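You operate a simulated robot arm through the tools that you are given. There is no shell and no other tool.

The job below is to be done with a simulated robot arm. You get a single attempt, and the scene is never put back.

Task
Tape the banner hem between the dashes and roll the tape flat.
Fine: use the orange dispenser and the red roller; put both back. Set down upright: orange dispenser, red roller.

Only the result counts: the job must be done as asked and must still hold three seconds after the hand-in. Knocking over, shifting, dropping, spilling or breaking anything else fails it.

Robot
A 7-joint arm with a two-finger parallel gripper, fixed in place. Base frame: the origin is at the foot of the arm, x ahead of it, y to its left, z up. Lengths are in mm, angles in rad, forces in N, time in s.
Its first joint turns from -2.304 to 2.304 rad. Payload 3.91 kg.
Tool frame: the origin (TCP) lies between the finger pads and is the grasp point; the fingertips stand 30 mm ahead of it; z points along the fingers, y is the line along which they close. The gripper opens to 110 mm. The fingers are 20 mm wide and 10 mm thick; the gripper's body (48 by 112 mm) begins 55 mm behind the TCP.
Orientation is that of the tool frame in the base frame, as a unit quaternion [x, y, z, w]. With the fingers straight down and closing along the base's y, the tool's x points along the base's -x, its y along +y and its z along -z.

Tools
- The arm moves only by the tool step_arm. Its argument "series" is a list of rows, each an object (a shift or turn left out is 0, a gripper value left out holds the last) with "translation": the shift along the tool's x, y, z in cm, a list of three; "delta_rot": the turn, a rotation vector about the tool's x, y, z in rad, a list of three; "gripper": the finger opening in cm, from 0 to 11. In form: [{"translation": [tx, ty, tz], "delta_rot": [wx, wy, wz], "gripper": gripper}, ...]. A call has 1 to 20 rows; each row shifts and turns the commanded pose from where the row before left it, along the tool's axes as they then stand. Each row takes 0.2 s and may step no farther than 50 mm and 0.15 rad from the row before; otherwise, or with a gripper value out of range, the whole call is refused. Where a pose cannot be reached the arm comes as near as it can. A force on the tool above 40 N (or 10 N above the force at the start of the call, whichever is more), or a blocked arm, ends the call early, and 0.2 s more pass. The fingers move at their own pace (about 108 mm/s each) and stop on an object; they squeeze with about 28 N. The grip force told is the motor's: it shows also when the fingers shut on nothing. Time passes only in rows, and 0.2 s behind the last, so rows that do not move let the fingers close. It gives the time, the measured TCP pose, the force on the tool (base axes), the opening and the grip force at its end, in the units of the frame above (readings bear some noise), with the torque about the TCP (base axes, N m) and any sound that the robot's microphone picked up.
- Cameras (640 x 400 px; columns grow to the right, rows downward): "scene" is fixed at [400.8, -651.3, 1354.8]; the picture's right is [0.97, -0.25, 0.00], its down [-0.10, -0.39, -0.91] and it looks along [0.23, 0.89, -0.41] (base axes); focal length 368 px, centre (320, 200). "wrist" rides on the gripper at [72, 17, -103] in the tool frame; the picture's right is [-0.23, 0.97, 0.00], its down [-0.76, -0.18, -0.62] and it looks along [-0.61, -0.14, 0.78] (tool axes); focal length 222 px, centre (320, 200).
- snapshot(camera): a new picture of that camera. The clock stands still meanwhile.
- probe_pixels(camera, pixels): there is no depth. For up to 12 entries [column, row, z] of the newest picture of that camera ("zoom" is the newest enlarged one), the place [x, y] in the base frame at which the ray of that pixel passes the height z, good to about 2 mm. The clock stands still meanwhile.
- inspect(camera, box): a new picture of the part [left, top, right, bottom] of that camera's present view, enlarged. The clock stands still meanwhile.
- hand_in(): hands the job in; it is judged then, once.

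Leave the gripper open and the arm clear of the work at the hand-in unless told otherwise.

The tools are called after "Request:" as name(argument=value, ...) on one line, values as JSON. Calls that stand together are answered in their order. step_arm: Moves the arm, as the interface text tells. Its arguments: {"type":"object","properties":{"series":{"type":"array"}},"required":["series"]} The other tools are called the same way: snapshot (camera) takes a picture; probe_pixels (camera, pixels) gives the place at which the rays of pixels pass given heights; inspect (camera, box) takes an enlarged picture of a part of a camera's view; hand_in () hands the job in.

At the start:

```text
clock: 0.0
position: [303.8, 471.3, 992.4]
orientation: [0.001, 1.0, 0.0, 0.001]
force: [0.8, -0.2, -0.5]
torque: [0.02, 0.0, 0.0]
width: 110.1
finger_force: 0.0
```

scene: 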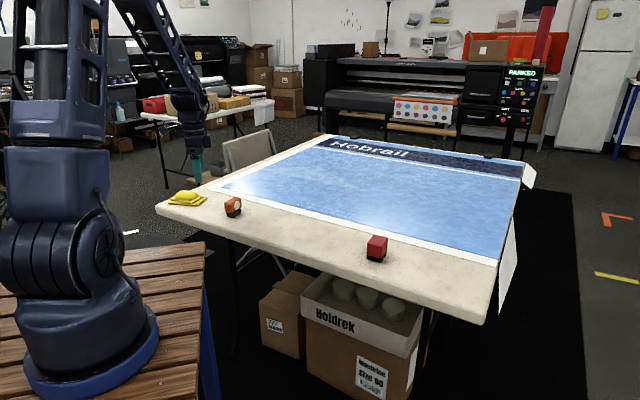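
wrist: 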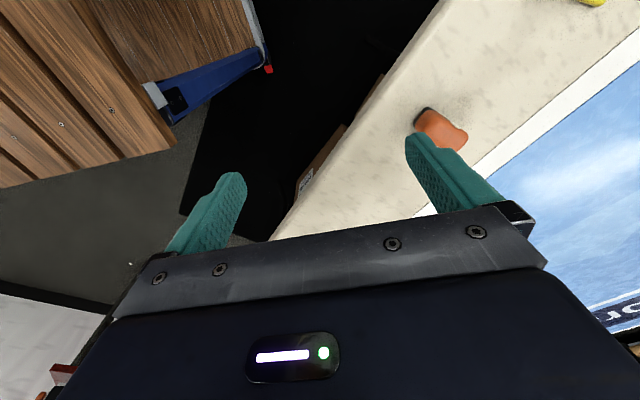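

I see a table with a blue banner, an orange dispenser near (233,207), a red roller near (376,248) and a yellow object at (188,198). I will zoom in on these first.

Request:
inspect(camera="scene", box=[150, 170, 310, 270])

Request:
inspect(camera="scene", box=[320, 200, 480, 300])

Request:
inspect(camera="scene", box=[220, 130, 540, 330])

```text
4.00 times, centred on (230, 220) of scene
```

zoom: 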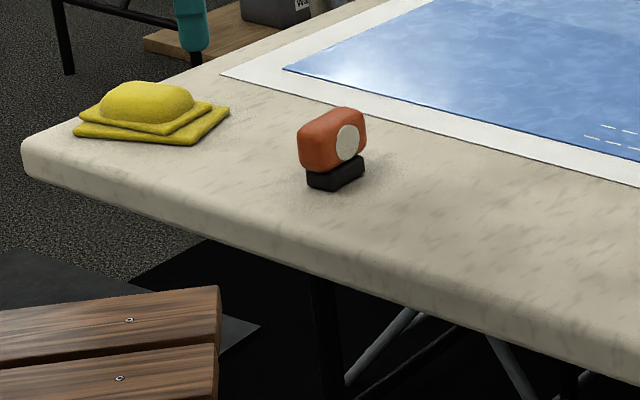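

```text
4.00 times, centred on (400, 250) of scene
```

zoom: 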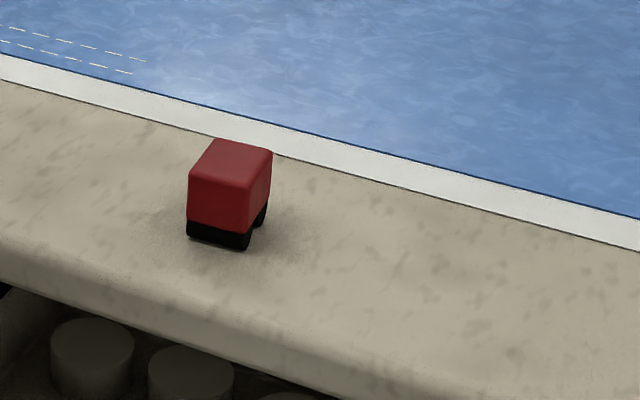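

```text
2.00 times, centred on (380, 230) of scene
```

zoom: 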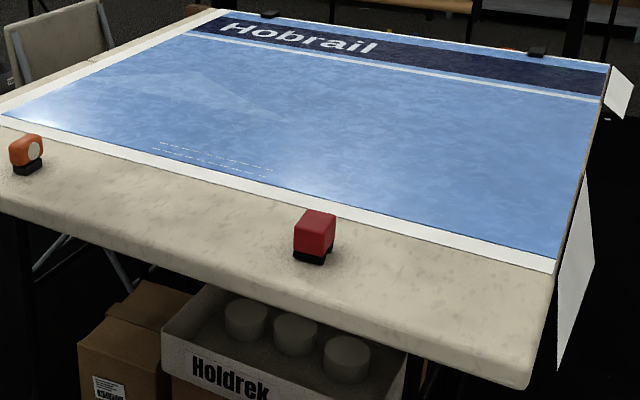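

The dashes run as two thin lines around columns 295–360, rows 200–216. I'll enlarge them and the dispenser and roller further.

Request:
inspect(camera="scene", box=[285, 190, 365, 240])

Request:
inspect(camera="scene", box=[213, 185, 253, 225])

Request:
inspect(camera="scene", box=[356, 228, 396, 268])

Request:
inspect(camera="wrist", box=[380, 60, 540, 160])

```text
8.00 times, centred on (325, 215) of scene
```

zoom: 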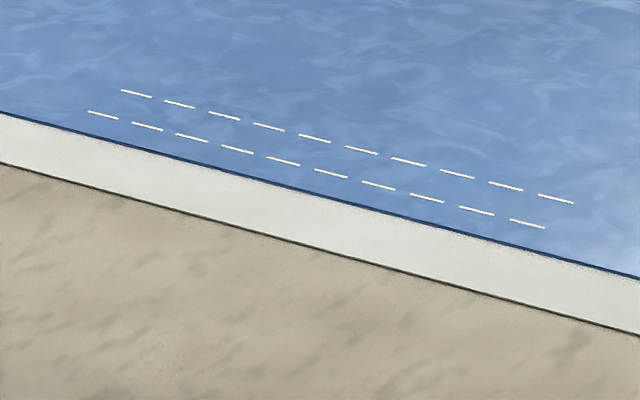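

```text
10.00 times, centred on (233, 205) of scene
```

zoom: 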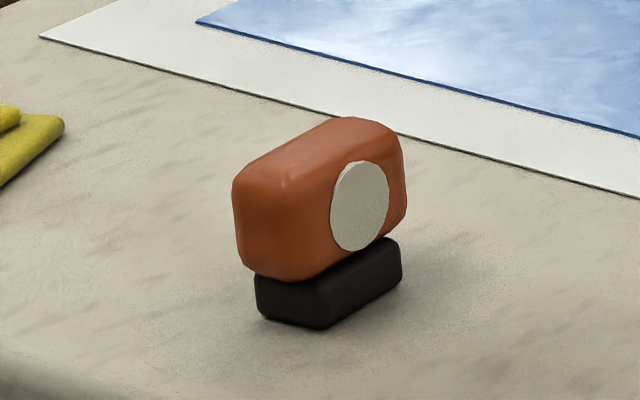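

```text
10.00 times, centred on (376, 248) of scene
```

zoom: 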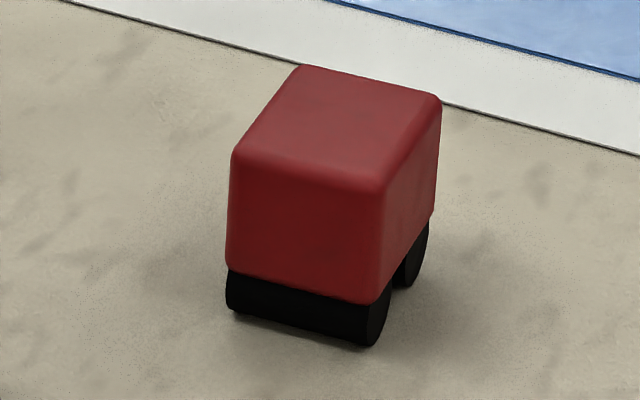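

```text
4.00 times, centred on (460, 110) of wrist
```

zoom: 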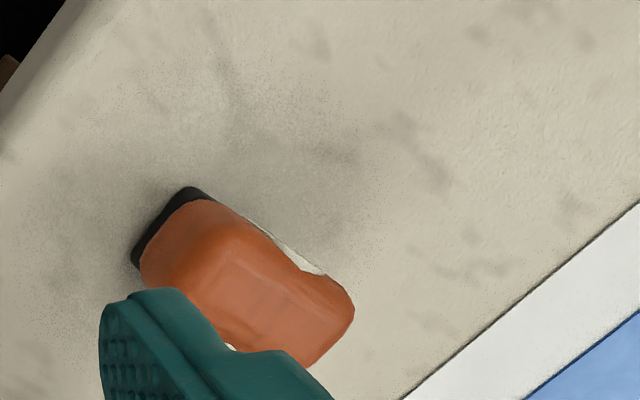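

I'll triangulate the table height: the dispenser's base corners appear in both views — scene (227.2,216.5) and (233,217.8); wrist (427.5,106.8) and (413.3,125.5). I'll probe those at several heights.

Request:
probe_pixels(camera="scene", pixels=[[227.2, 216.5, 600], [227.2, 216.5, 700], [227.2, 216.5, 800], [227.2, 216.5, 750], [233, 217.8, 600], [233, 217.8, 700], [233, 217.8, 750], [233, 217.8, 800]])

Request:
probe_pixels(camera="wrist", pixels=[[427.5, 106.8, 600], [427.5, 106.8, 700], [427.5, 106.8, 750], [427.5, 106.8, 800], [413.3, 125.5, 600], [413.3, 125.5, 700], [413.3, 125.5, 750], [413.3, 125.5, 800]])

```text
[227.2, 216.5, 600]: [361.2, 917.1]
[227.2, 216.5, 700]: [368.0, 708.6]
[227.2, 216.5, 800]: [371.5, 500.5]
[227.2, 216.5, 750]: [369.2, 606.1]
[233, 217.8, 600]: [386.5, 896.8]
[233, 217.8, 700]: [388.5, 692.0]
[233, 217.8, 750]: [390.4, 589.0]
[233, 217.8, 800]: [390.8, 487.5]
```

```text
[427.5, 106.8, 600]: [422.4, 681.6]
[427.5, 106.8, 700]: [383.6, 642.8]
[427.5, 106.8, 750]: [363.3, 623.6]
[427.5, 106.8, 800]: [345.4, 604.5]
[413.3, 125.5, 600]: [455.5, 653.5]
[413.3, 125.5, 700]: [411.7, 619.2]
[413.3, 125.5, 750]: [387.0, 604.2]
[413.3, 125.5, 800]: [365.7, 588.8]
```

The table is at roughly z = 740. Next I'll probe the dash ends, the banner edges, the roller and the table edges at that height.

Request:
probe_pixels(camera="scene", pixels=[[300.1, 201.25, 740], [356.75, 215.4, 740], [296, 203.9, 740], [353.1, 218.5, 740], [285, 210.4, 740], [365, 232, 740], [285, 204, 740], [365, 224.75, 740], [227.2, 216.5, 740], [233, 217.8, 740], [241, 213.5, 740], [158, 210, 740]])

Request:
probe_pixels(camera="scene", pixels=[[366.9, 259.2, 740], [380.8, 262.6, 740], [385.5, 256.5, 740], [382.3, 247, 790], [367.4, 243, 790], [374, 234.8, 790], [387.5, 238, 790], [484, 325, 740], [521, 162, 740], [185, 193, 740], [205, 198, 740], [168, 203, 740]])

```text
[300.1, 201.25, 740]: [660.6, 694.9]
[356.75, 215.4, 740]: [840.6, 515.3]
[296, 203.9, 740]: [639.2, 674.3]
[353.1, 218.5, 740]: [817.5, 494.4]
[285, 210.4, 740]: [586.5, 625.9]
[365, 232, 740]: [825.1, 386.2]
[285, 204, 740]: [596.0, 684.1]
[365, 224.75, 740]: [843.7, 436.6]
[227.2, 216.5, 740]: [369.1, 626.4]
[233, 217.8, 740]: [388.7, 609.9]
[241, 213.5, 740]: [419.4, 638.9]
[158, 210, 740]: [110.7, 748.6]
```

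```text
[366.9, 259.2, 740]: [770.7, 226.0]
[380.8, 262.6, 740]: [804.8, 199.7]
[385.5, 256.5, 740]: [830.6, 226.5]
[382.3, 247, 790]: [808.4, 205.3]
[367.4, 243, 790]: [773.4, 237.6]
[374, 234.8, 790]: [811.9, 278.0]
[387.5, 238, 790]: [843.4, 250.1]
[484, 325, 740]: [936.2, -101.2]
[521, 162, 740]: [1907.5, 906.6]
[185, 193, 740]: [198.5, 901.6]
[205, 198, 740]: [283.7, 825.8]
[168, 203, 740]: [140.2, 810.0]
```

The lane between the dashes runs diagonally, roughly from (650,685) to (829,505), and is about 30 mm wide. The dispenser sits near (394,632) with its long axis along +x+y. I'll move the wrist camera to look at it from above, turning the tool 45°.

Request:
step_arm(series=[{"translation": [-0.7, 2.5, 3.0]}, {"translation": [-0.7, 2.5, 3.0]}, {"translation": [-0.75, 2.5, 3.0]}, {"translation": [-0.75, 2.5, 3.0]}, {"delta_rot": [0, 0, -0.131]}, {"delta_rot": [0, 0, -0.131]}, {"delta_rot": [0, 0, -0.131]}, {"delta_rot": [0, 0, -0.131]}, {"delta_rot": [0, 0, -0.131]}, {"delta_rot": [0, 0, -0.131]}, {"delta_rot": [0, 0, 0]}])

Request:
snapshot(camera="wrist")

Request:
snapshot(camera="scene")

```text
clock: 2.4
position: [334.0, 572.2, 872.8]
orientation: [-0.383, 0.924, 0.0, 0.001]
force: [-0.5, -0.2, 0.4]
torque: [-0.02, -0.02, -0.01]
width: 109.9
finger_force: 0.1
```

```text
taken
```

wrist: 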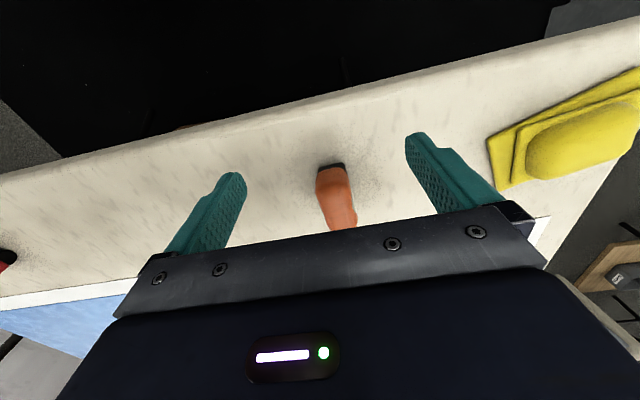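

```text
taken
```

scene: 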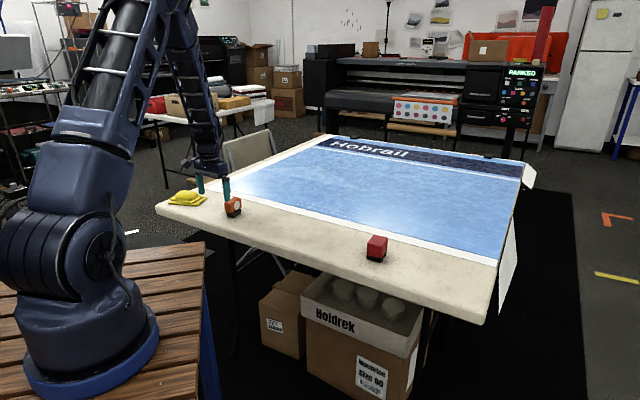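

The dispenser shows at (335,195), framed between the fingers. I'll enlarge it.

Request:
inspect(camera="wrist", box=[280, 150, 400, 240])

Request:
inspect(camera="scene", box=[205, 165, 265, 225])

```text
4.44 times, centred on (340, 195) of wrist
```

zoom: 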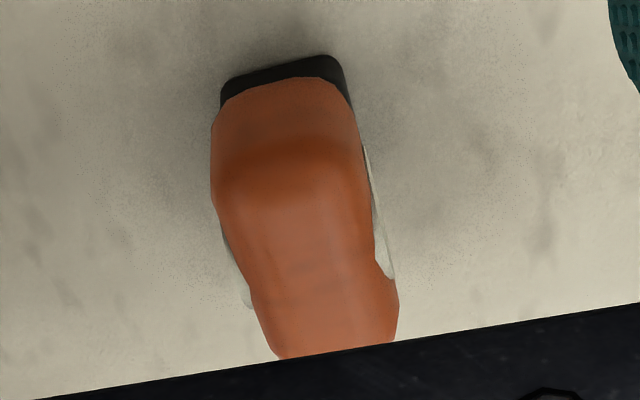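

```text
6.67 times, centred on (235, 195) of scene
```

zoom: 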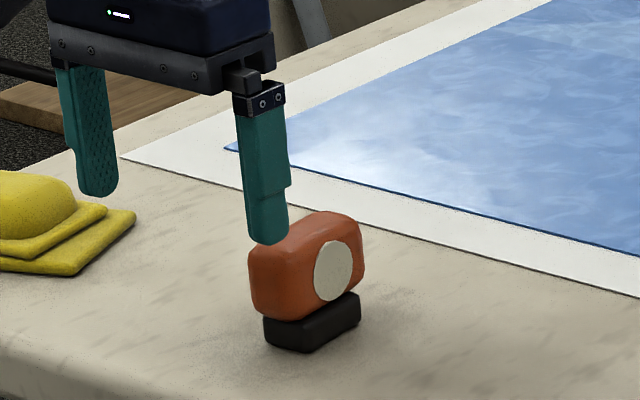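

Discs sit on both side faces. I'll move outward 9 cm so that the dispenser comes fully into view.

Request:
step_arm(series=[{"translation": [-4.5, 0, 0]}, {"translation": [-4.5, 0, 0]}, {"translation": [0, 0, 0]}])

Request:
inspect(camera="wrist", box=[230, 60, 430, 210])

Request:
snapshot(camera="wrist")

```text
clock: 3.2
position: [399.9, 636.6, 874.8]
orientation: [-0.383, 0.924, 0.0, 0.001]
force: [0.0, 0.2, 0.1]
torque: [0.0, -0.01, 0.0]
width: 109.9
finger_force: 0.1
```

```text
2.67 times, centred on (330, 135) of wrist
```

zoom: 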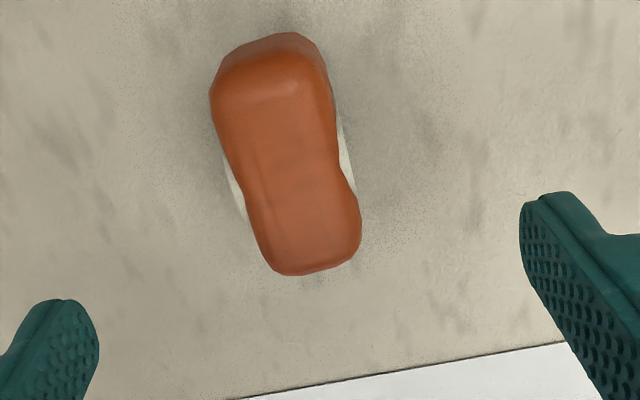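

```text
taken
```

wrist: 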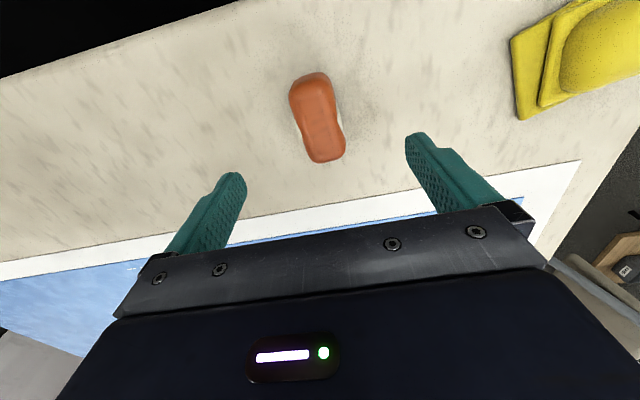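

I can see the dispenser's waisted outline from above. I'll probe its end points and sides at an assumed top height of 790, plus a banner edge point for checking the table height.

Request:
probe_pixels(camera="wrist", pixels=[[312, 76.9, 790], [329.3, 161.3, 790], [294, 110, 790], [338, 112, 790], [302.5, 130, 790], [337, 120, 790], [304.5, 140.6, 790], [345.4, 140.6, 790], [289, 93, 790], [330, 85, 790], [337, 196, 740], [300, 207, 740]])

Request:
probe_pixels(camera="scene", pixels=[[224.3, 203.2, 790], [235.5, 197, 790], [241.4, 199.4, 790], [227, 212, 755], [237.7, 202.5, 770], [241, 198, 740]])

```text
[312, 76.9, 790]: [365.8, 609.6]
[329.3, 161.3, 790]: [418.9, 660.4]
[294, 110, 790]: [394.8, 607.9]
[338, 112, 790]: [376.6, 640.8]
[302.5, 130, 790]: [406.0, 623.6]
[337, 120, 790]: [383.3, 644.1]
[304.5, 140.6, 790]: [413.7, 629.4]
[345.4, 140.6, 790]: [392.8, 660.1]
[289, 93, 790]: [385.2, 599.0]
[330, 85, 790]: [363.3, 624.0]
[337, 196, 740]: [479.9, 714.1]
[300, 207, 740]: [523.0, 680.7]
```

```text
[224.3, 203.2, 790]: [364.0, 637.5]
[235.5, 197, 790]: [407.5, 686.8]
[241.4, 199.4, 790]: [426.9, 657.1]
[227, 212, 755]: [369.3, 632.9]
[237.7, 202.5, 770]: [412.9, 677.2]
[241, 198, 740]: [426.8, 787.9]
```

Next I'll refine the table height from the banner edge by enlarging the edge in both cameras.

Request:
inspect(camera="wrist", box=[280, 170, 440, 270])

Request:
probe_pixels(camera="wrist", pixels=[[580, 160, 740], [580, 160, 750], [523, 197, 740], [523, 197, 750]])

Request:
inspect(camera="scene", box=[190, 170, 270, 220])

```text
4.00 times, centred on (360, 220) of wrist
```

zoom: 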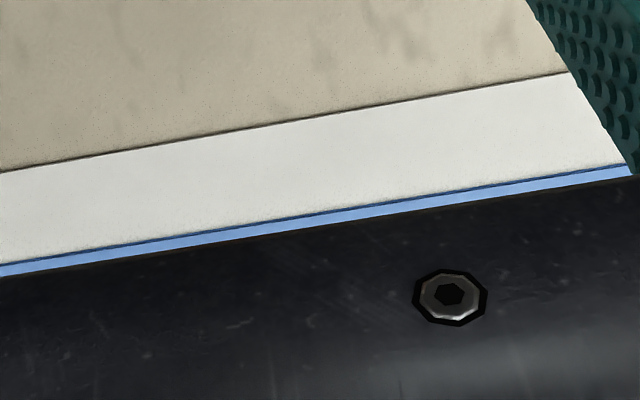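

```text
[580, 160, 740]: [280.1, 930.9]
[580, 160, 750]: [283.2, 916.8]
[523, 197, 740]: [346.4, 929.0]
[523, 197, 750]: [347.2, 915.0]
```

```text
8.00 times, centred on (230, 195) of scene
```

zoom: 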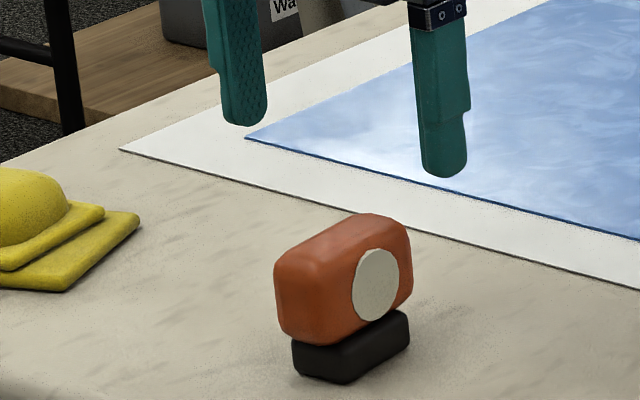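

The banner's outer corner appears at wrist (580,160) and scene (204.9,188.75); the inner blue corner at wrist (523,197) and scene (220.75,187.25). I'll probe the scene ones at several heights.

Request:
probe_pixels(camera="scene", pixels=[[204.9, 188.75, 740], [204.9, 188.75, 750], [220.75, 187.25, 740], [220.75, 187.25, 750], [204.9, 188.75, 730]])

Request:
probe_pixels(camera="wrist", pixels=[[280, 213, 740], [421.5, 188, 740], [280, 236, 740], [435, 211.5, 740], [280, 213, 730], [421.5, 188, 730]])

```text
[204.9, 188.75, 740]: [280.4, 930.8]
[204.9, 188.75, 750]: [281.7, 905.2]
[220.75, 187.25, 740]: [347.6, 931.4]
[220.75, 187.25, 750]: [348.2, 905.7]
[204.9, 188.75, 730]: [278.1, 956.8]
```

```text
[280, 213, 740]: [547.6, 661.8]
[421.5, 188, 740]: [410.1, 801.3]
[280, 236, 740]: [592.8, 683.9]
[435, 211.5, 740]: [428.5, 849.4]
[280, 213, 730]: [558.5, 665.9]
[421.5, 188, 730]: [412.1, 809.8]
```

Both cameras agree at z = 740 for the banner surface. The dispenser centre is about (392,633) and its top about 797. I'll centre above it, narrow the fingers to 7 cm, and descend part of the way before checking again.

Request:
step_arm(series=[{"translation": [0.8, 0.3, 0], "gripper": 7}, {"translation": [0, 0, 2.0]}, {"translation": [0, 0, 2.0]}, {"translation": [0, 0, 0]}])

Request:
snapshot(camera="wrist")

Request:
inspect(camera="scene", box=[190, 170, 270, 220])

```text
clock: 4.2
position: [391.7, 630.6, 832.4]
orientation: [-0.383, 0.924, 0.001, 0.0]
force: [-0.1, 0.3, 0.0]
torque: [0.0, 0.0, 0.02]
width: 70.0
finger_force: 0.0
```

```text
taken
```

wrist: 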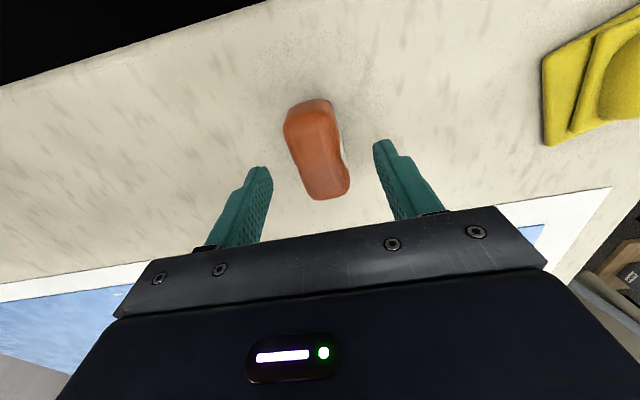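

```text
8.00 times, centred on (230, 195) of scene
```

zoom: 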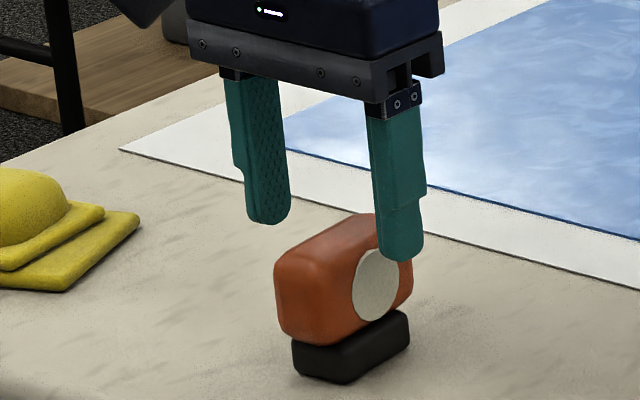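

The dispenser sits between the fingers. I'll enlarge the view to measure the offset and angle.

Request:
inspect(camera="wrist", box=[240, 85, 400, 215])

```text
3.08 times, centred on (320, 150) of wrist
```

zoom: 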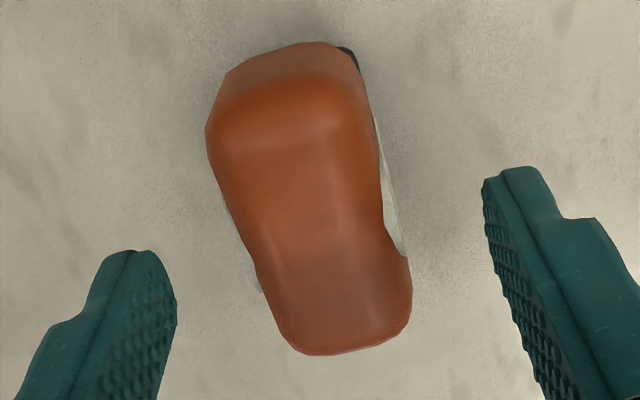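

I'll probe the outline points in this enlarged picture at z = 790.

Request:
probe_pixels(camera="zoom", pixels=[[345, 353, 790], [292, 75, 790], [207, 130, 780], [365, 95, 780], [243, 235, 785], [383, 205, 785], [278, 325, 785], [411, 300, 785], [400, 250, 772], [258, 290, 772]])

```text
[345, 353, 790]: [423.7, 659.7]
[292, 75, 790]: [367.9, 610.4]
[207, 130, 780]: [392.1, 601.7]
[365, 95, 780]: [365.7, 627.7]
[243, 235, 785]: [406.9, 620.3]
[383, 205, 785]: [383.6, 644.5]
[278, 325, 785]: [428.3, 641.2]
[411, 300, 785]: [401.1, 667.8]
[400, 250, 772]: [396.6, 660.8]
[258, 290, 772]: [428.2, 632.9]
```

The dispenser sits about 2 mm toward tool −y and is well aligned. I'll correct this, descend to z ≈ 778 and close the fingers.

Request:
step_arm(series=[{"translation": [0, -0.2, 1.5]}, {"translation": [0, 0, 2.0]}, {"translation": [0, 0, 1.9]}, {"translation": [0, 0, 0]}])

Request:
inspect(camera="scene", box=[190, 170, 270, 220])

Request:
inspect(camera="wrist", box=[230, 85, 410, 235])

```text
clock: 5.2
position: [393.2, 630.1, 777.0]
orientation: [-0.383, 0.924, 0.0, 0.0]
force: [-0.4, -0.2, -0.3]
torque: [0.03, 0.02, -0.01]
width: 70.2
finger_force: 0.1
```

```text
8.00 times, centred on (230, 195) of scene
```

zoom: 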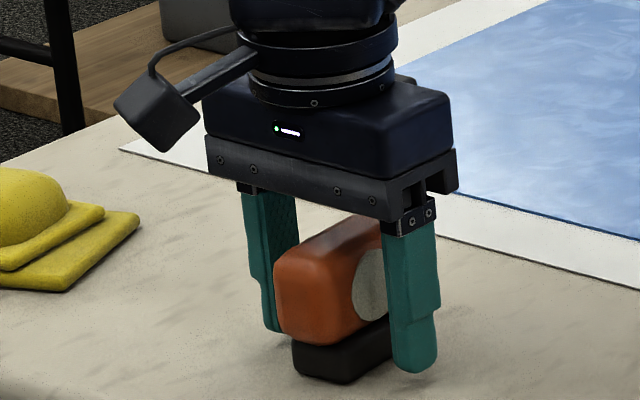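

```text
2.67 times, centred on (320, 160) of wrist
```

zoom: 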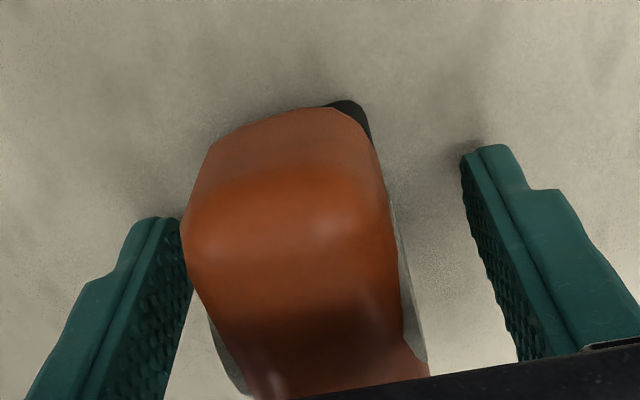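

The fingers straddle the body, about 1.5 mm off in y and a few millimetres toward the near end. I'll nudge to the waist and close.

Request:
step_arm(series=[{"translation": [-0.3, -0.15, 0]}, {"translation": [0, 0, 0]}, {"gripper": 2}, {"gripper": 2}, {"gripper": 2}, {"gripper": 2}])

Request:
inspect(camera="scene", box=[190, 170, 270, 220])

Request:
inspect(camera="wrist", box=[230, 85, 410, 235])

```text
clock: 6.6
position: [395.2, 631.7, 777.1]
orientation: [-0.383, 0.924, 0.0, 0.001]
force: [0.0, -0.1, 0.7]
torque: [0.01, -0.06, 0.04]
width: 35.6
finger_force: 28.0
```

```text
8.00 times, centred on (230, 195) of scene
```

zoom: 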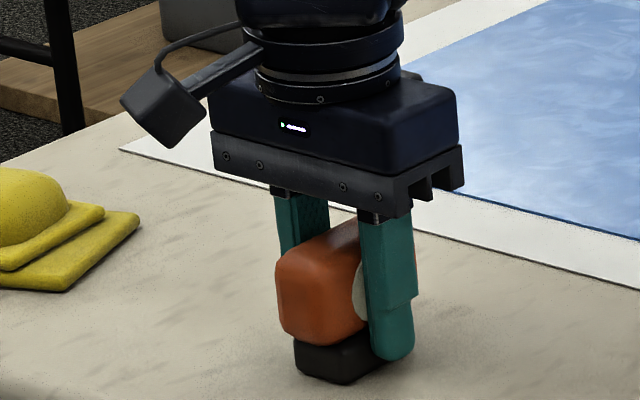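

```text
2.67 times, centred on (320, 160) of wrist
```

zoom: 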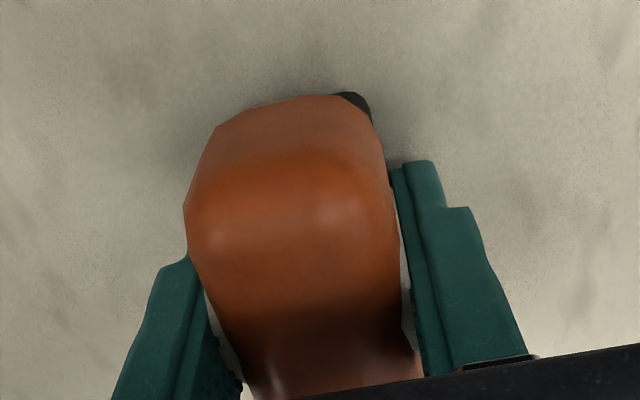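

The fingers hold the dispenser at 35.6 mm with 28 N. The grip is at about (395.5,631.5,777), which is the place to return it to. I'll lift it 6 cm.

Request:
step_arm(series=[{"translation": [0, 0, -0.5]}, {"translation": [0, 0, -1.5]}, {"translation": [0, 0, -2.0]}, {"translation": [0, 0, -2.0]}, {"translation": [0, 0, 0]}])

Request:
inspect(camera="scene", box=[190, 160, 270, 210])

Request:
inspect(camera="wrist", box=[230, 85, 410, 235])

```text
clock: 7.8
position: [394.8, 631.1, 839.1]
orientation: [-0.383, 0.924, 0.0, 0.0]
force: [-0.6, 0.6, -1.7]
torque: [0.01, 0.01, -0.01]
width: 35.3
finger_force: 28.0
```

```text
8.00 times, centred on (230, 185) of scene
```

zoom: 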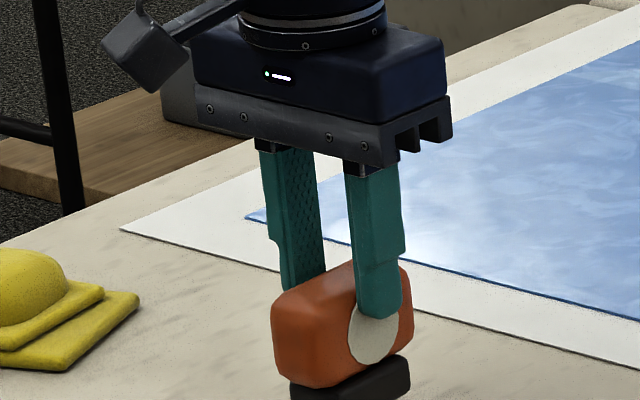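

```text
2.67 times, centred on (320, 160) of wrist
```

zoom: 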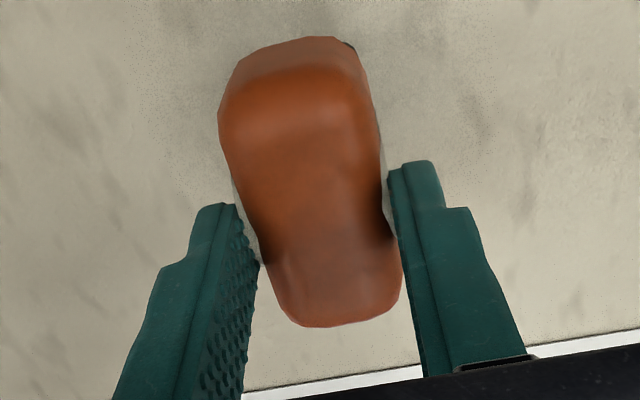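

The dispenser seems to have slid down in the grip: the fingertips now reach only the disc's centre. I'll look more closely before moving.

Request:
inspect(camera="scene", box=[205, 185, 269, 225])

Request:
snapshot(camera="wrist")

```text
10.00 times, centred on (237, 205) of scene
```

zoom: 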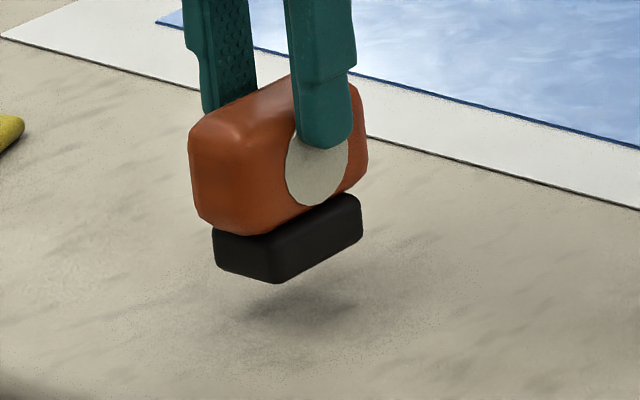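

```text
taken
```

wrist: 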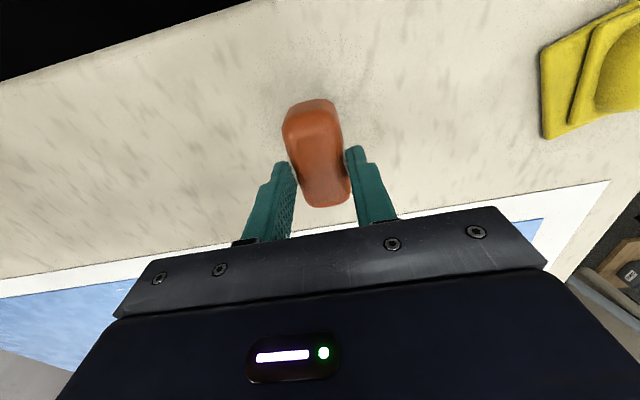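

The dispenser slipped about 40 mm in the fingers and now hangs about 20 mm above the table. I'll lower it gently so it stands on its base again before regripping.

Request:
step_arm(series=[{"translation": [0, 0, 0.8]}, {"translation": [0, 0, 0.6]}, {"translation": [0, 0, 0.4]}])

Request:
inspect(camera="scene", box=[205, 185, 269, 225])

```text
clock: 8.6
position: [394.4, 632.0, 821.5]
orientation: [-0.382, 0.924, 0.0, 0.0]
force: [-0.7, -0.3, -2.1]
torque: [0.03, -0.03, -0.02]
width: 35.4
finger_force: 27.8
```

```text
10.00 times, centred on (237, 205) of scene
```

zoom: 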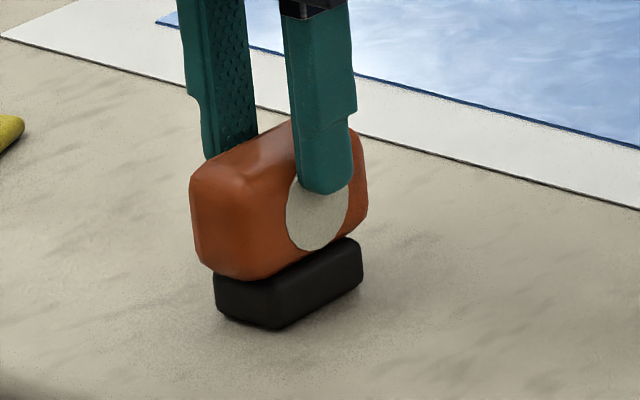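

The base is now about at table height (bottom corner at scene (232.5,217.8)), and the grip held this time. I'll lower slightly further until the weight comes off the fingers.

Request:
step_arm(series=[{"translation": [0, 0, 0.1]}, {"translation": [0, 0, 0]}])

```text
clock: 9.2
position: [394.5, 631.0, 820.8]
orientation: [-0.383, 0.924, 0.0, 0.001]
force: [0.8, -1.4, 3.7]
torque: [-0.09, 0.04, 0.05]
width: 35.5
finger_force: 28.7
```

Contact confirmed (+3.7 N). The dispenser stands on the table. I'll open, descend to z ≈ 786 and look before regripping.

Request:
step_arm(series=[{"gripper": 6}, {"gripper": 6}, {"translation": [0, 0, 1.5]}, {"translation": [0, 0, 2.0]}, {"translation": [0, 0, 0]}])

Request:
inspect(camera="wrist", box=[230, 85, 410, 235])

Request:
inspect(camera="scene", box=[205, 185, 269, 225])

```text
clock: 10.4
position: [393.5, 629.9, 784.0]
orientation: [-0.384, 0.923, 0.0, 0.001]
force: [0.0, -0.1, -0.8]
torque: [0.01, 0.0, 0.0]
width: 60.0
finger_force: 0.0
```

```text
2.67 times, centred on (320, 160) of wrist
```

zoom: 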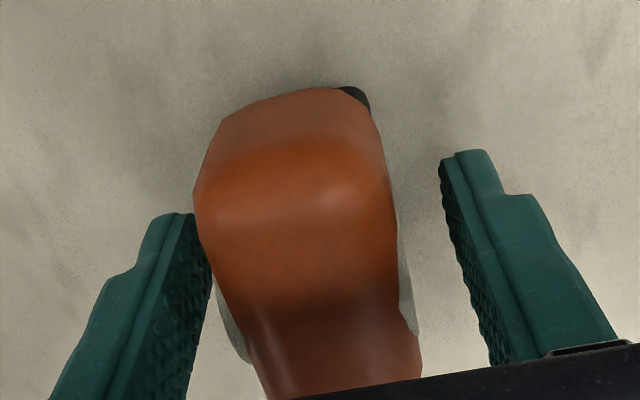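

```text
10.00 times, centred on (237, 205) of scene
```

zoom: 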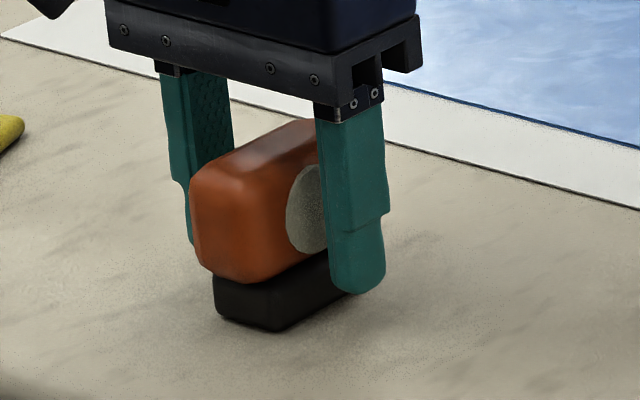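

The dispenser is upright and between the fingers. I'll close, then lift only 4 mm to test the hold.

Request:
step_arm(series=[{"gripper": 2}, {"gripper": 2}, {"gripper": 2}, {"gripper": 2}])

Request:
step_arm(series=[{"translation": [0, 0, -0.2]}, {"translation": [0, 0, -0.2]}, {"translation": [0, 0, -0.2]}, {"translation": [0, 0, 0]}])

Request:
inspect(camera="scene", box=[205, 185, 269, 225])

Request:
inspect(camera="wrist", box=[230, 85, 410, 235])

```text
clock: 11.4
position: [394.1, 630.7, 785.1]
orientation: [-0.384, 0.923, 0.0, 0.001]
force: [-0.6, 0.1, -0.4]
torque: [0.02, 0.02, -0.02]
width: 35.7
finger_force: 28.2
```

```text
clock: 12.4
position: [395.1, 631.1, 790.2]
orientation: [-0.384, 0.923, 0.0, 0.0]
force: [0.1, -1.1, -1.9]
torque: [-0.01, 0.0, -0.01]
width: 35.8
finger_force: 28.2
```

```text
10.00 times, centred on (237, 205) of scene
```

zoom: 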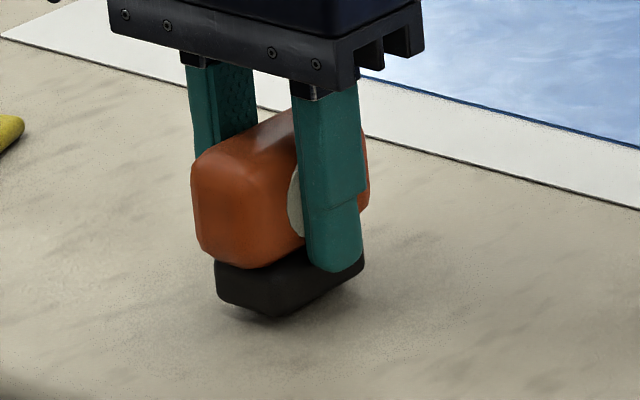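

```text
2.67 times, centred on (320, 160) of wrist
```

zoom: 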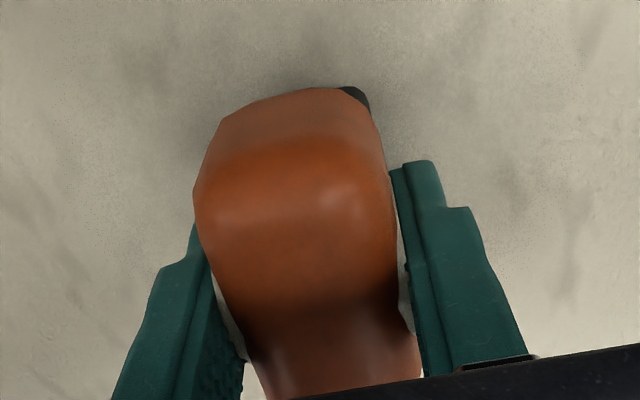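

It now lifts with the fingers (base about 4–5 mm up, −1.9 N). I'll continue slowly and check for slip.

Request:
step_arm(series=[{"translation": [0, 0, -0.3]}, {"translation": [0, 0, -0.4]}, {"translation": [0, 0, -0.4]}, {"translation": [0, 0, -0.4]}, {"translation": [0, 0, -0.4]}, {"translation": [0, 0, -0.2]}])

Request:
inspect(camera="scene", box=[205, 175, 269, 215])

```text
clock: 13.8
position: [394.7, 631.7, 810.5]
orientation: [-0.383, 0.924, 0.0, 0.0]
force: [0.9, 0.1, -1.9]
torque: [0.02, 0.01, 0.01]
width: 35.7
finger_force: 28.2
```

```text
10.00 times, centred on (237, 195) of scene
```

zoom: 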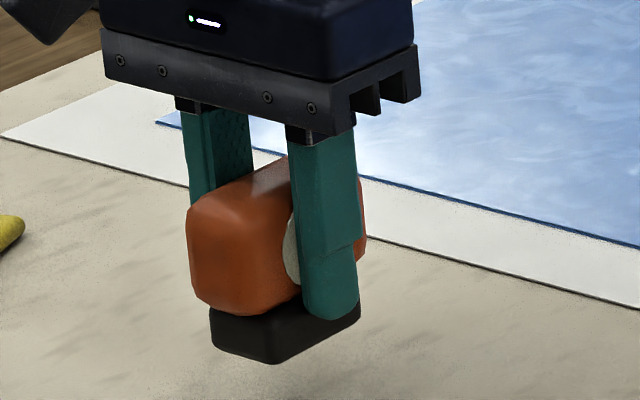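

No slip at this slow pace. I'll raise it another 2.5 cm and turn the tool by 90° about its axis, so that the dispenser's length lies along the lane.

Request:
step_arm(series=[{"translation": [0, 0, -0.3]}, {"translation": [0, 0, -0.5]}, {"translation": [0, 0, -0.5]}, {"translation": [0, 0, -0.5]}, {"translation": [0, 0, -0.4]}, {"translation": [0, 0, -0.2]}, {"translation": [0, 0, 0]}])

Request:
step_arm(series=[{"delta_rot": [0, 0, 0.04]}, {"delta_rot": [0, 0, 0.08]}, {"delta_rot": [0, 0, 0.08]}, {"delta_rot": [0, 0, 0.08]}, {"delta_rot": [0, 0, 0.08]}, {"delta_rot": [0, 0, 0.08]}, {"delta_rot": [0, 0, 0.08]}, {"delta_rot": [0, 0, 0.08]}, {"delta_rot": [0, 0, 0.08]}, {"delta_rot": [0, 0, 0.08]}, {"delta_rot": [0, 0, 0.08]}, {"delta_rot": [0, 0, 0.08]}, {"delta_rot": [0, 0, 0.08]}, {"delta_rot": [0, 0, 0.08]}, {"delta_rot": [0, 0, 0.08]}, {"delta_rot": [0, 0, 0.08]}, {"delta_rot": [0, 0, 0.08]}, {"delta_rot": [0, 0, 0.08]}, {"delta_rot": [0, 0, 0.08]}, {"delta_rot": [0, 0, 0.08]}])

Request:
snapshot(camera="wrist")

Request:
inspect(camera="scene", box=[205, 165, 269, 205])

```text
clock: 15.4
position: [394.6, 632.5, 835.4]
orientation: [-0.384, 0.923, 0.0, -0.001]
force: [0.6, 0.7, -0.8]
torque: [0.03, 0.0, 0.0]
width: 35.9
finger_force: 27.5
```

```text
clock: 19.6
position: [394.9, 632.0, 836.0]
orientation: [0.378, 0.926, 0.0, 0.0]
force: [-0.4, -0.4, -0.5]
torque: [0.01, -0.01, -0.02]
width: 35.8
finger_force: 28.0
```

```text
taken
```

wrist: 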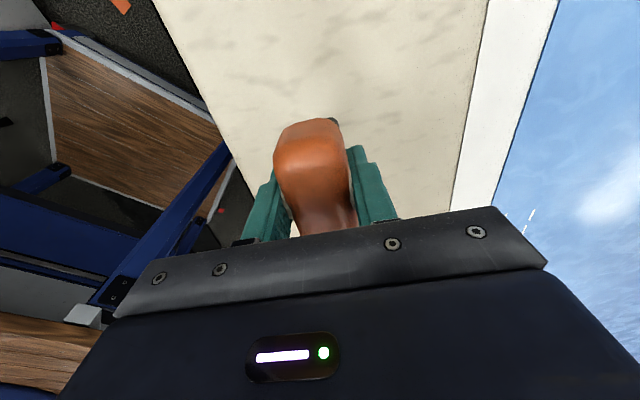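

```text
10.00 times, centred on (237, 185) of scene
```

zoom: 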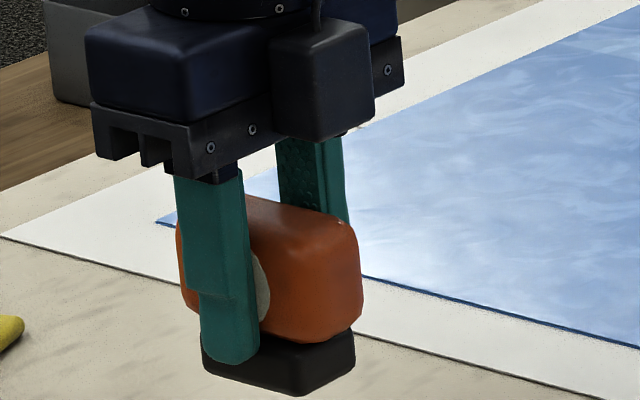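

The dispenser has turned with the tool and is held firmly. I'll trim the yaw to −45.1° and move slowly toward the lane start at about (652,683).

Request:
step_arm(series=[{"delta_rot": [0, 0, 0.012]}, {"translation": [-0.221, 0.333, 0]}, {"translation": [-0.443, 0.666, 0]}, {"translation": [-0.5535, 0.832, 0]}, {"translation": [-0.5535, 0.832, 0]}, {"translation": [-0.5535, 0.832, 0]}, {"translation": [-0.5535, 0.832, 0]}, {"translation": [-0.5535, 0.832, 0]}, {"translation": [-0.5535, 0.832, 0]}, {"translation": [-0.5535, 0.832, 0]}, {"translation": [-0.5535, 0.832, 0]}, {"translation": [-0.5535, 0.832, 0]}, {"translation": [-0.5535, 0.832, 0]}, {"translation": [-0.5535, 0.832, 0]}, {"translation": [-0.5535, 0.832, 0]}, {"translation": [-0.5535, 0.832, 0]}, {"translation": [-0.5535, 0.832, 0]}, {"translation": [-0.5535, 0.832, 0]}, {"translation": [-0.443, 0.666, 0]}, {"translation": [-0.221, 0.333, 0]}])

Request:
snapshot(camera="wrist")

Request:
snapshot(camera="scene")

```text
clock: 23.8
position: [562.7, 666.2, 834.7]
orientation: [0.383, 0.924, 0.0, 0.0]
force: [-0.3, 0.7, -1.3]
torque: [0.03, 0.03, 0.02]
width: 35.6
finger_force: 28.0
```

```text
taken
```

wrist: 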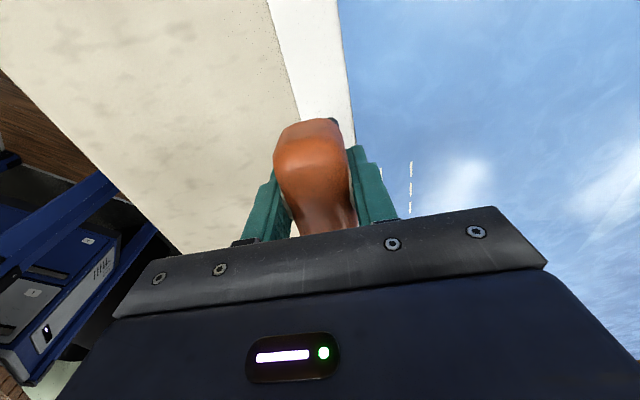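

```text
taken
```

scene: 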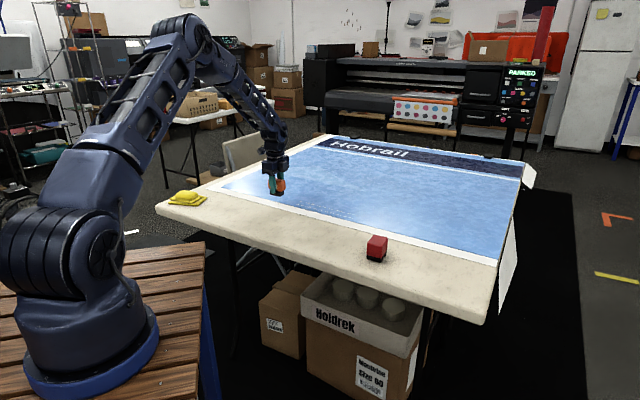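

The dashes come into view at wrist (380–412,160–215). I'll enlarge them and probe for a more accurate lane position.

Request:
inspect(camera="wrist", box=[350, 140, 450, 220])

```text
5.00 times, centred on (400, 180) of wrist
```

zoom: 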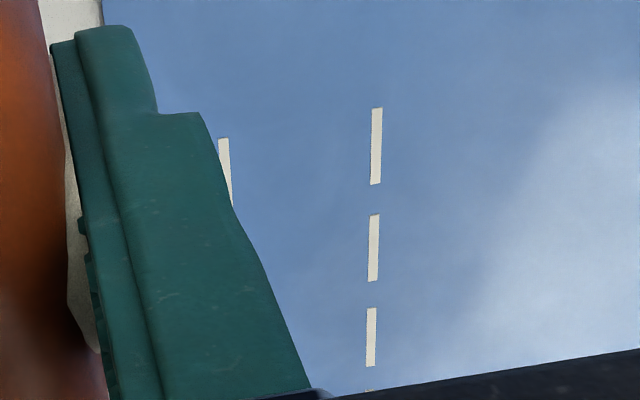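

The first dash ends show at zoom (377,108) on the far line and (224,138) on the near line. I'll probe them at z = 740.

Request:
probe_pixels(camera="zoom", pixels=[[377, 108, 740], [375.5, 184, 740], [374, 215, 740], [372.5, 281, 740], [371, 308, 740], [370, 366, 740], [224, 138, 740], [229, 180, 740], [219, 138, 740], [229, 138, 740]])

```text
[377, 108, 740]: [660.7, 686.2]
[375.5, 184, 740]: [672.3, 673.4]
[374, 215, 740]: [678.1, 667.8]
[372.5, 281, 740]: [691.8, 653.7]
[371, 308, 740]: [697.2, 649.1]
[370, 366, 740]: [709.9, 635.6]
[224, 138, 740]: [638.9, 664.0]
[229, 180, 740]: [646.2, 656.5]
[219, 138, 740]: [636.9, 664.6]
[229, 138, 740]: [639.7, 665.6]
```

The wrist and scene probes differ by a few millimetres, so I'll align visually. I'll move past the lane start to about t = +50 on the lane centre, so that the dashes behind the dispenser can be seen next to its base.

Request:
step_arm(series=[{"translation": [-0.35, 0.19, 0]}, {"translation": [-0.7, 0.39, 0]}, {"translation": [-0.88, 0.486, 0]}, {"translation": [-0.88, 0.486, 0]}, {"translation": [-0.88, 0.486, 0]}, {"translation": [-0.88, 0.486, 0]}, {"translation": [-0.88, 0.486, 0]}, {"translation": [-0.88, 0.486, 0]}, {"translation": [-0.88, 0.486, 0]}, {"translation": [-0.88, 0.486, 0]}, {"translation": [-0.88, 0.486, 0]}, {"translation": [-0.88, 0.486, 0]}, {"translation": [-0.88, 0.486, 0]}, {"translation": [-0.88, 0.486, 0]}, {"translation": [-0.7, 0.39, 0]}, {"translation": [-0.35, 0.19, 0]}, {"translation": [0, 0, 0]}])

Request:
snapshot(camera="wrist")

Request:
inspect(camera="scene", box=[280, 160, 376, 220])

```text
clock: 27.4
position: [703.9, 626.9, 835.2]
orientation: [0.382, 0.924, 0.0, 0.0]
force: [-0.3, 0.7, -0.4]
torque: [-0.01, 0.0, -0.01]
width: 35.9
finger_force: 28.7
```

```text
taken
```

wrist: 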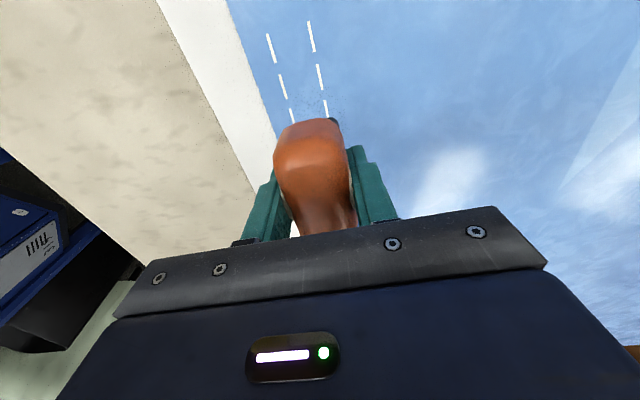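

```text
6.67 times, centred on (328, 190) of scene
```

zoom: 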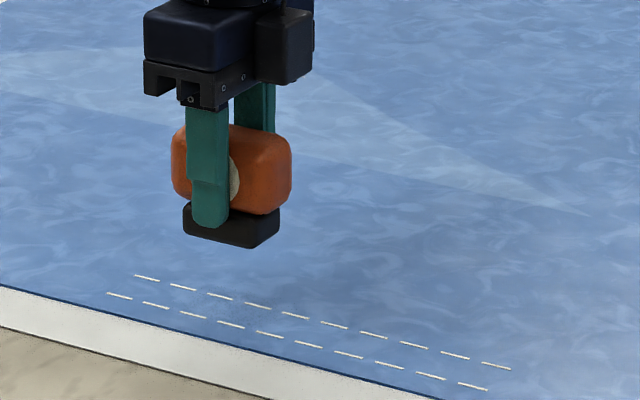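

Both dash lines are now visible behind the dispenser: near-line start at (267,34), far-line start at (309,21). I'll enlarge and probe.

Request:
inspect(camera="wrist", box=[220, 0, 380, 140])

```text
2.86 times, centred on (300, 70) of wrist
```

zoom: 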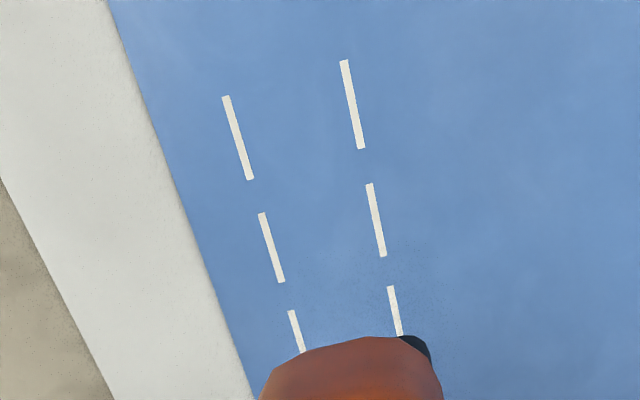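

Request:
probe_pixels(camera="zoom", pixels=[[225.5, 96, 740], [344, 60, 740], [251, 180, 740], [361.5, 148, 740], [262, 213, 740], [369.5, 184, 740], [282, 282, 740], [383, 256, 740], [391, 287, 740], [290.5, 310, 740]])

Request:
probe_pixels(camera="zoom", pixels=[[225.5, 96, 745], [344, 60, 745], [391, 287, 745], [290.5, 310, 745], [110, 10, 740], [240, 360, 740], [3, 180, 740], [113, 396, 740], [400, 337, 790], [425, 350, 790]])

```text
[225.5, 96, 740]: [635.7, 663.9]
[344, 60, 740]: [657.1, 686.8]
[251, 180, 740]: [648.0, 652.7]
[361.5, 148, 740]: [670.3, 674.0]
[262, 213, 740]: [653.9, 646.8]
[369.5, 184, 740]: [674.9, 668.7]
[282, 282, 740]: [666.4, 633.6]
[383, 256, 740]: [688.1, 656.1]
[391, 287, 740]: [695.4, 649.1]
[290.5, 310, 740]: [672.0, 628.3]
```

```text
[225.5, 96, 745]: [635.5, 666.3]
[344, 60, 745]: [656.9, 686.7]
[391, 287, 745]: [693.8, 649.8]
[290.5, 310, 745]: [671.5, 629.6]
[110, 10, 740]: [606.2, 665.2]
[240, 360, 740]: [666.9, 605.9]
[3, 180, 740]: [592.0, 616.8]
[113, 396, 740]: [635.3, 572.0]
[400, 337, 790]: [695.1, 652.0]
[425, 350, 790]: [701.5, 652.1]
```

The lane is centred at s = (x+y)/√2 ≈ 934.8 and starts at t = (x−y)/√2 ≈ −20.5. The dispenser is about 6 mm too far out, so I'll shift it inward and lower it to about 10 mm above the banner to check alignment.

Request:
step_arm(series=[{"translation": [0, -0.3, 0.2]}, {"translation": [0, -0.25, 0.4]}, {"translation": [0, 0, 0.5]}, {"translation": [0, 0, 0.5]}, {"translation": [0, 0, 0.5]}, {"translation": [0, 0, 0.5]}, {"translation": [0, 0, 0.5]}, {"translation": [0, 0, 0.4]}, {"translation": [0, 0, 0.2]}, {"translation": [0, 0, 0]}])

Request:
inspect(camera="wrist", box=[220, 0, 380, 160])

Request:
inspect(camera="scene", box=[280, 180, 360, 230])

```text
clock: 29.6
position: [700.1, 623.5, 800.4]
orientation: [0.381, 0.924, 0.001, 0.0]
force: [0.0, 0.3, -0.9]
torque: [-0.03, -0.02, 0.0]
width: 35.9
finger_force: 28.4
```

```text
2.50 times, centred on (300, 80) of wrist
```

zoom: 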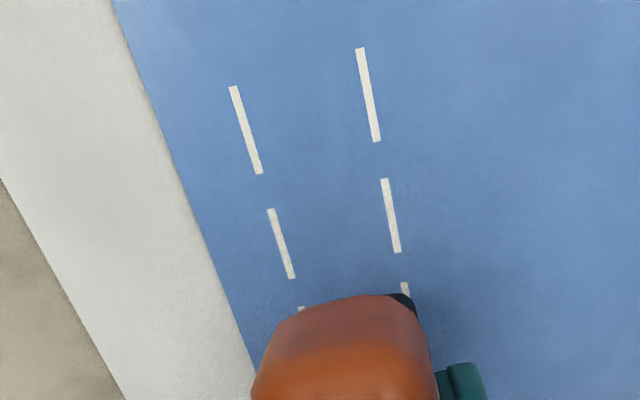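

```text
8.00 times, centred on (320, 205) of scene
```

zoom: 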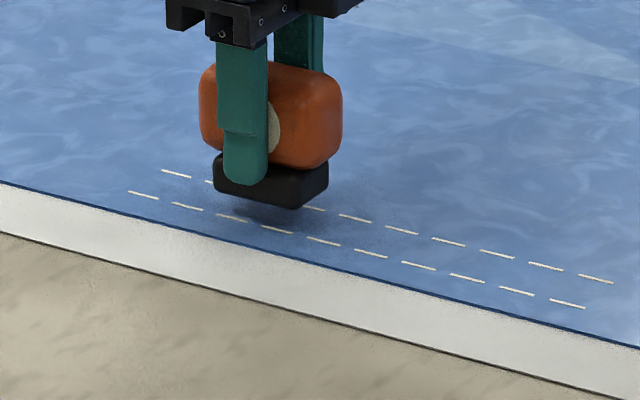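

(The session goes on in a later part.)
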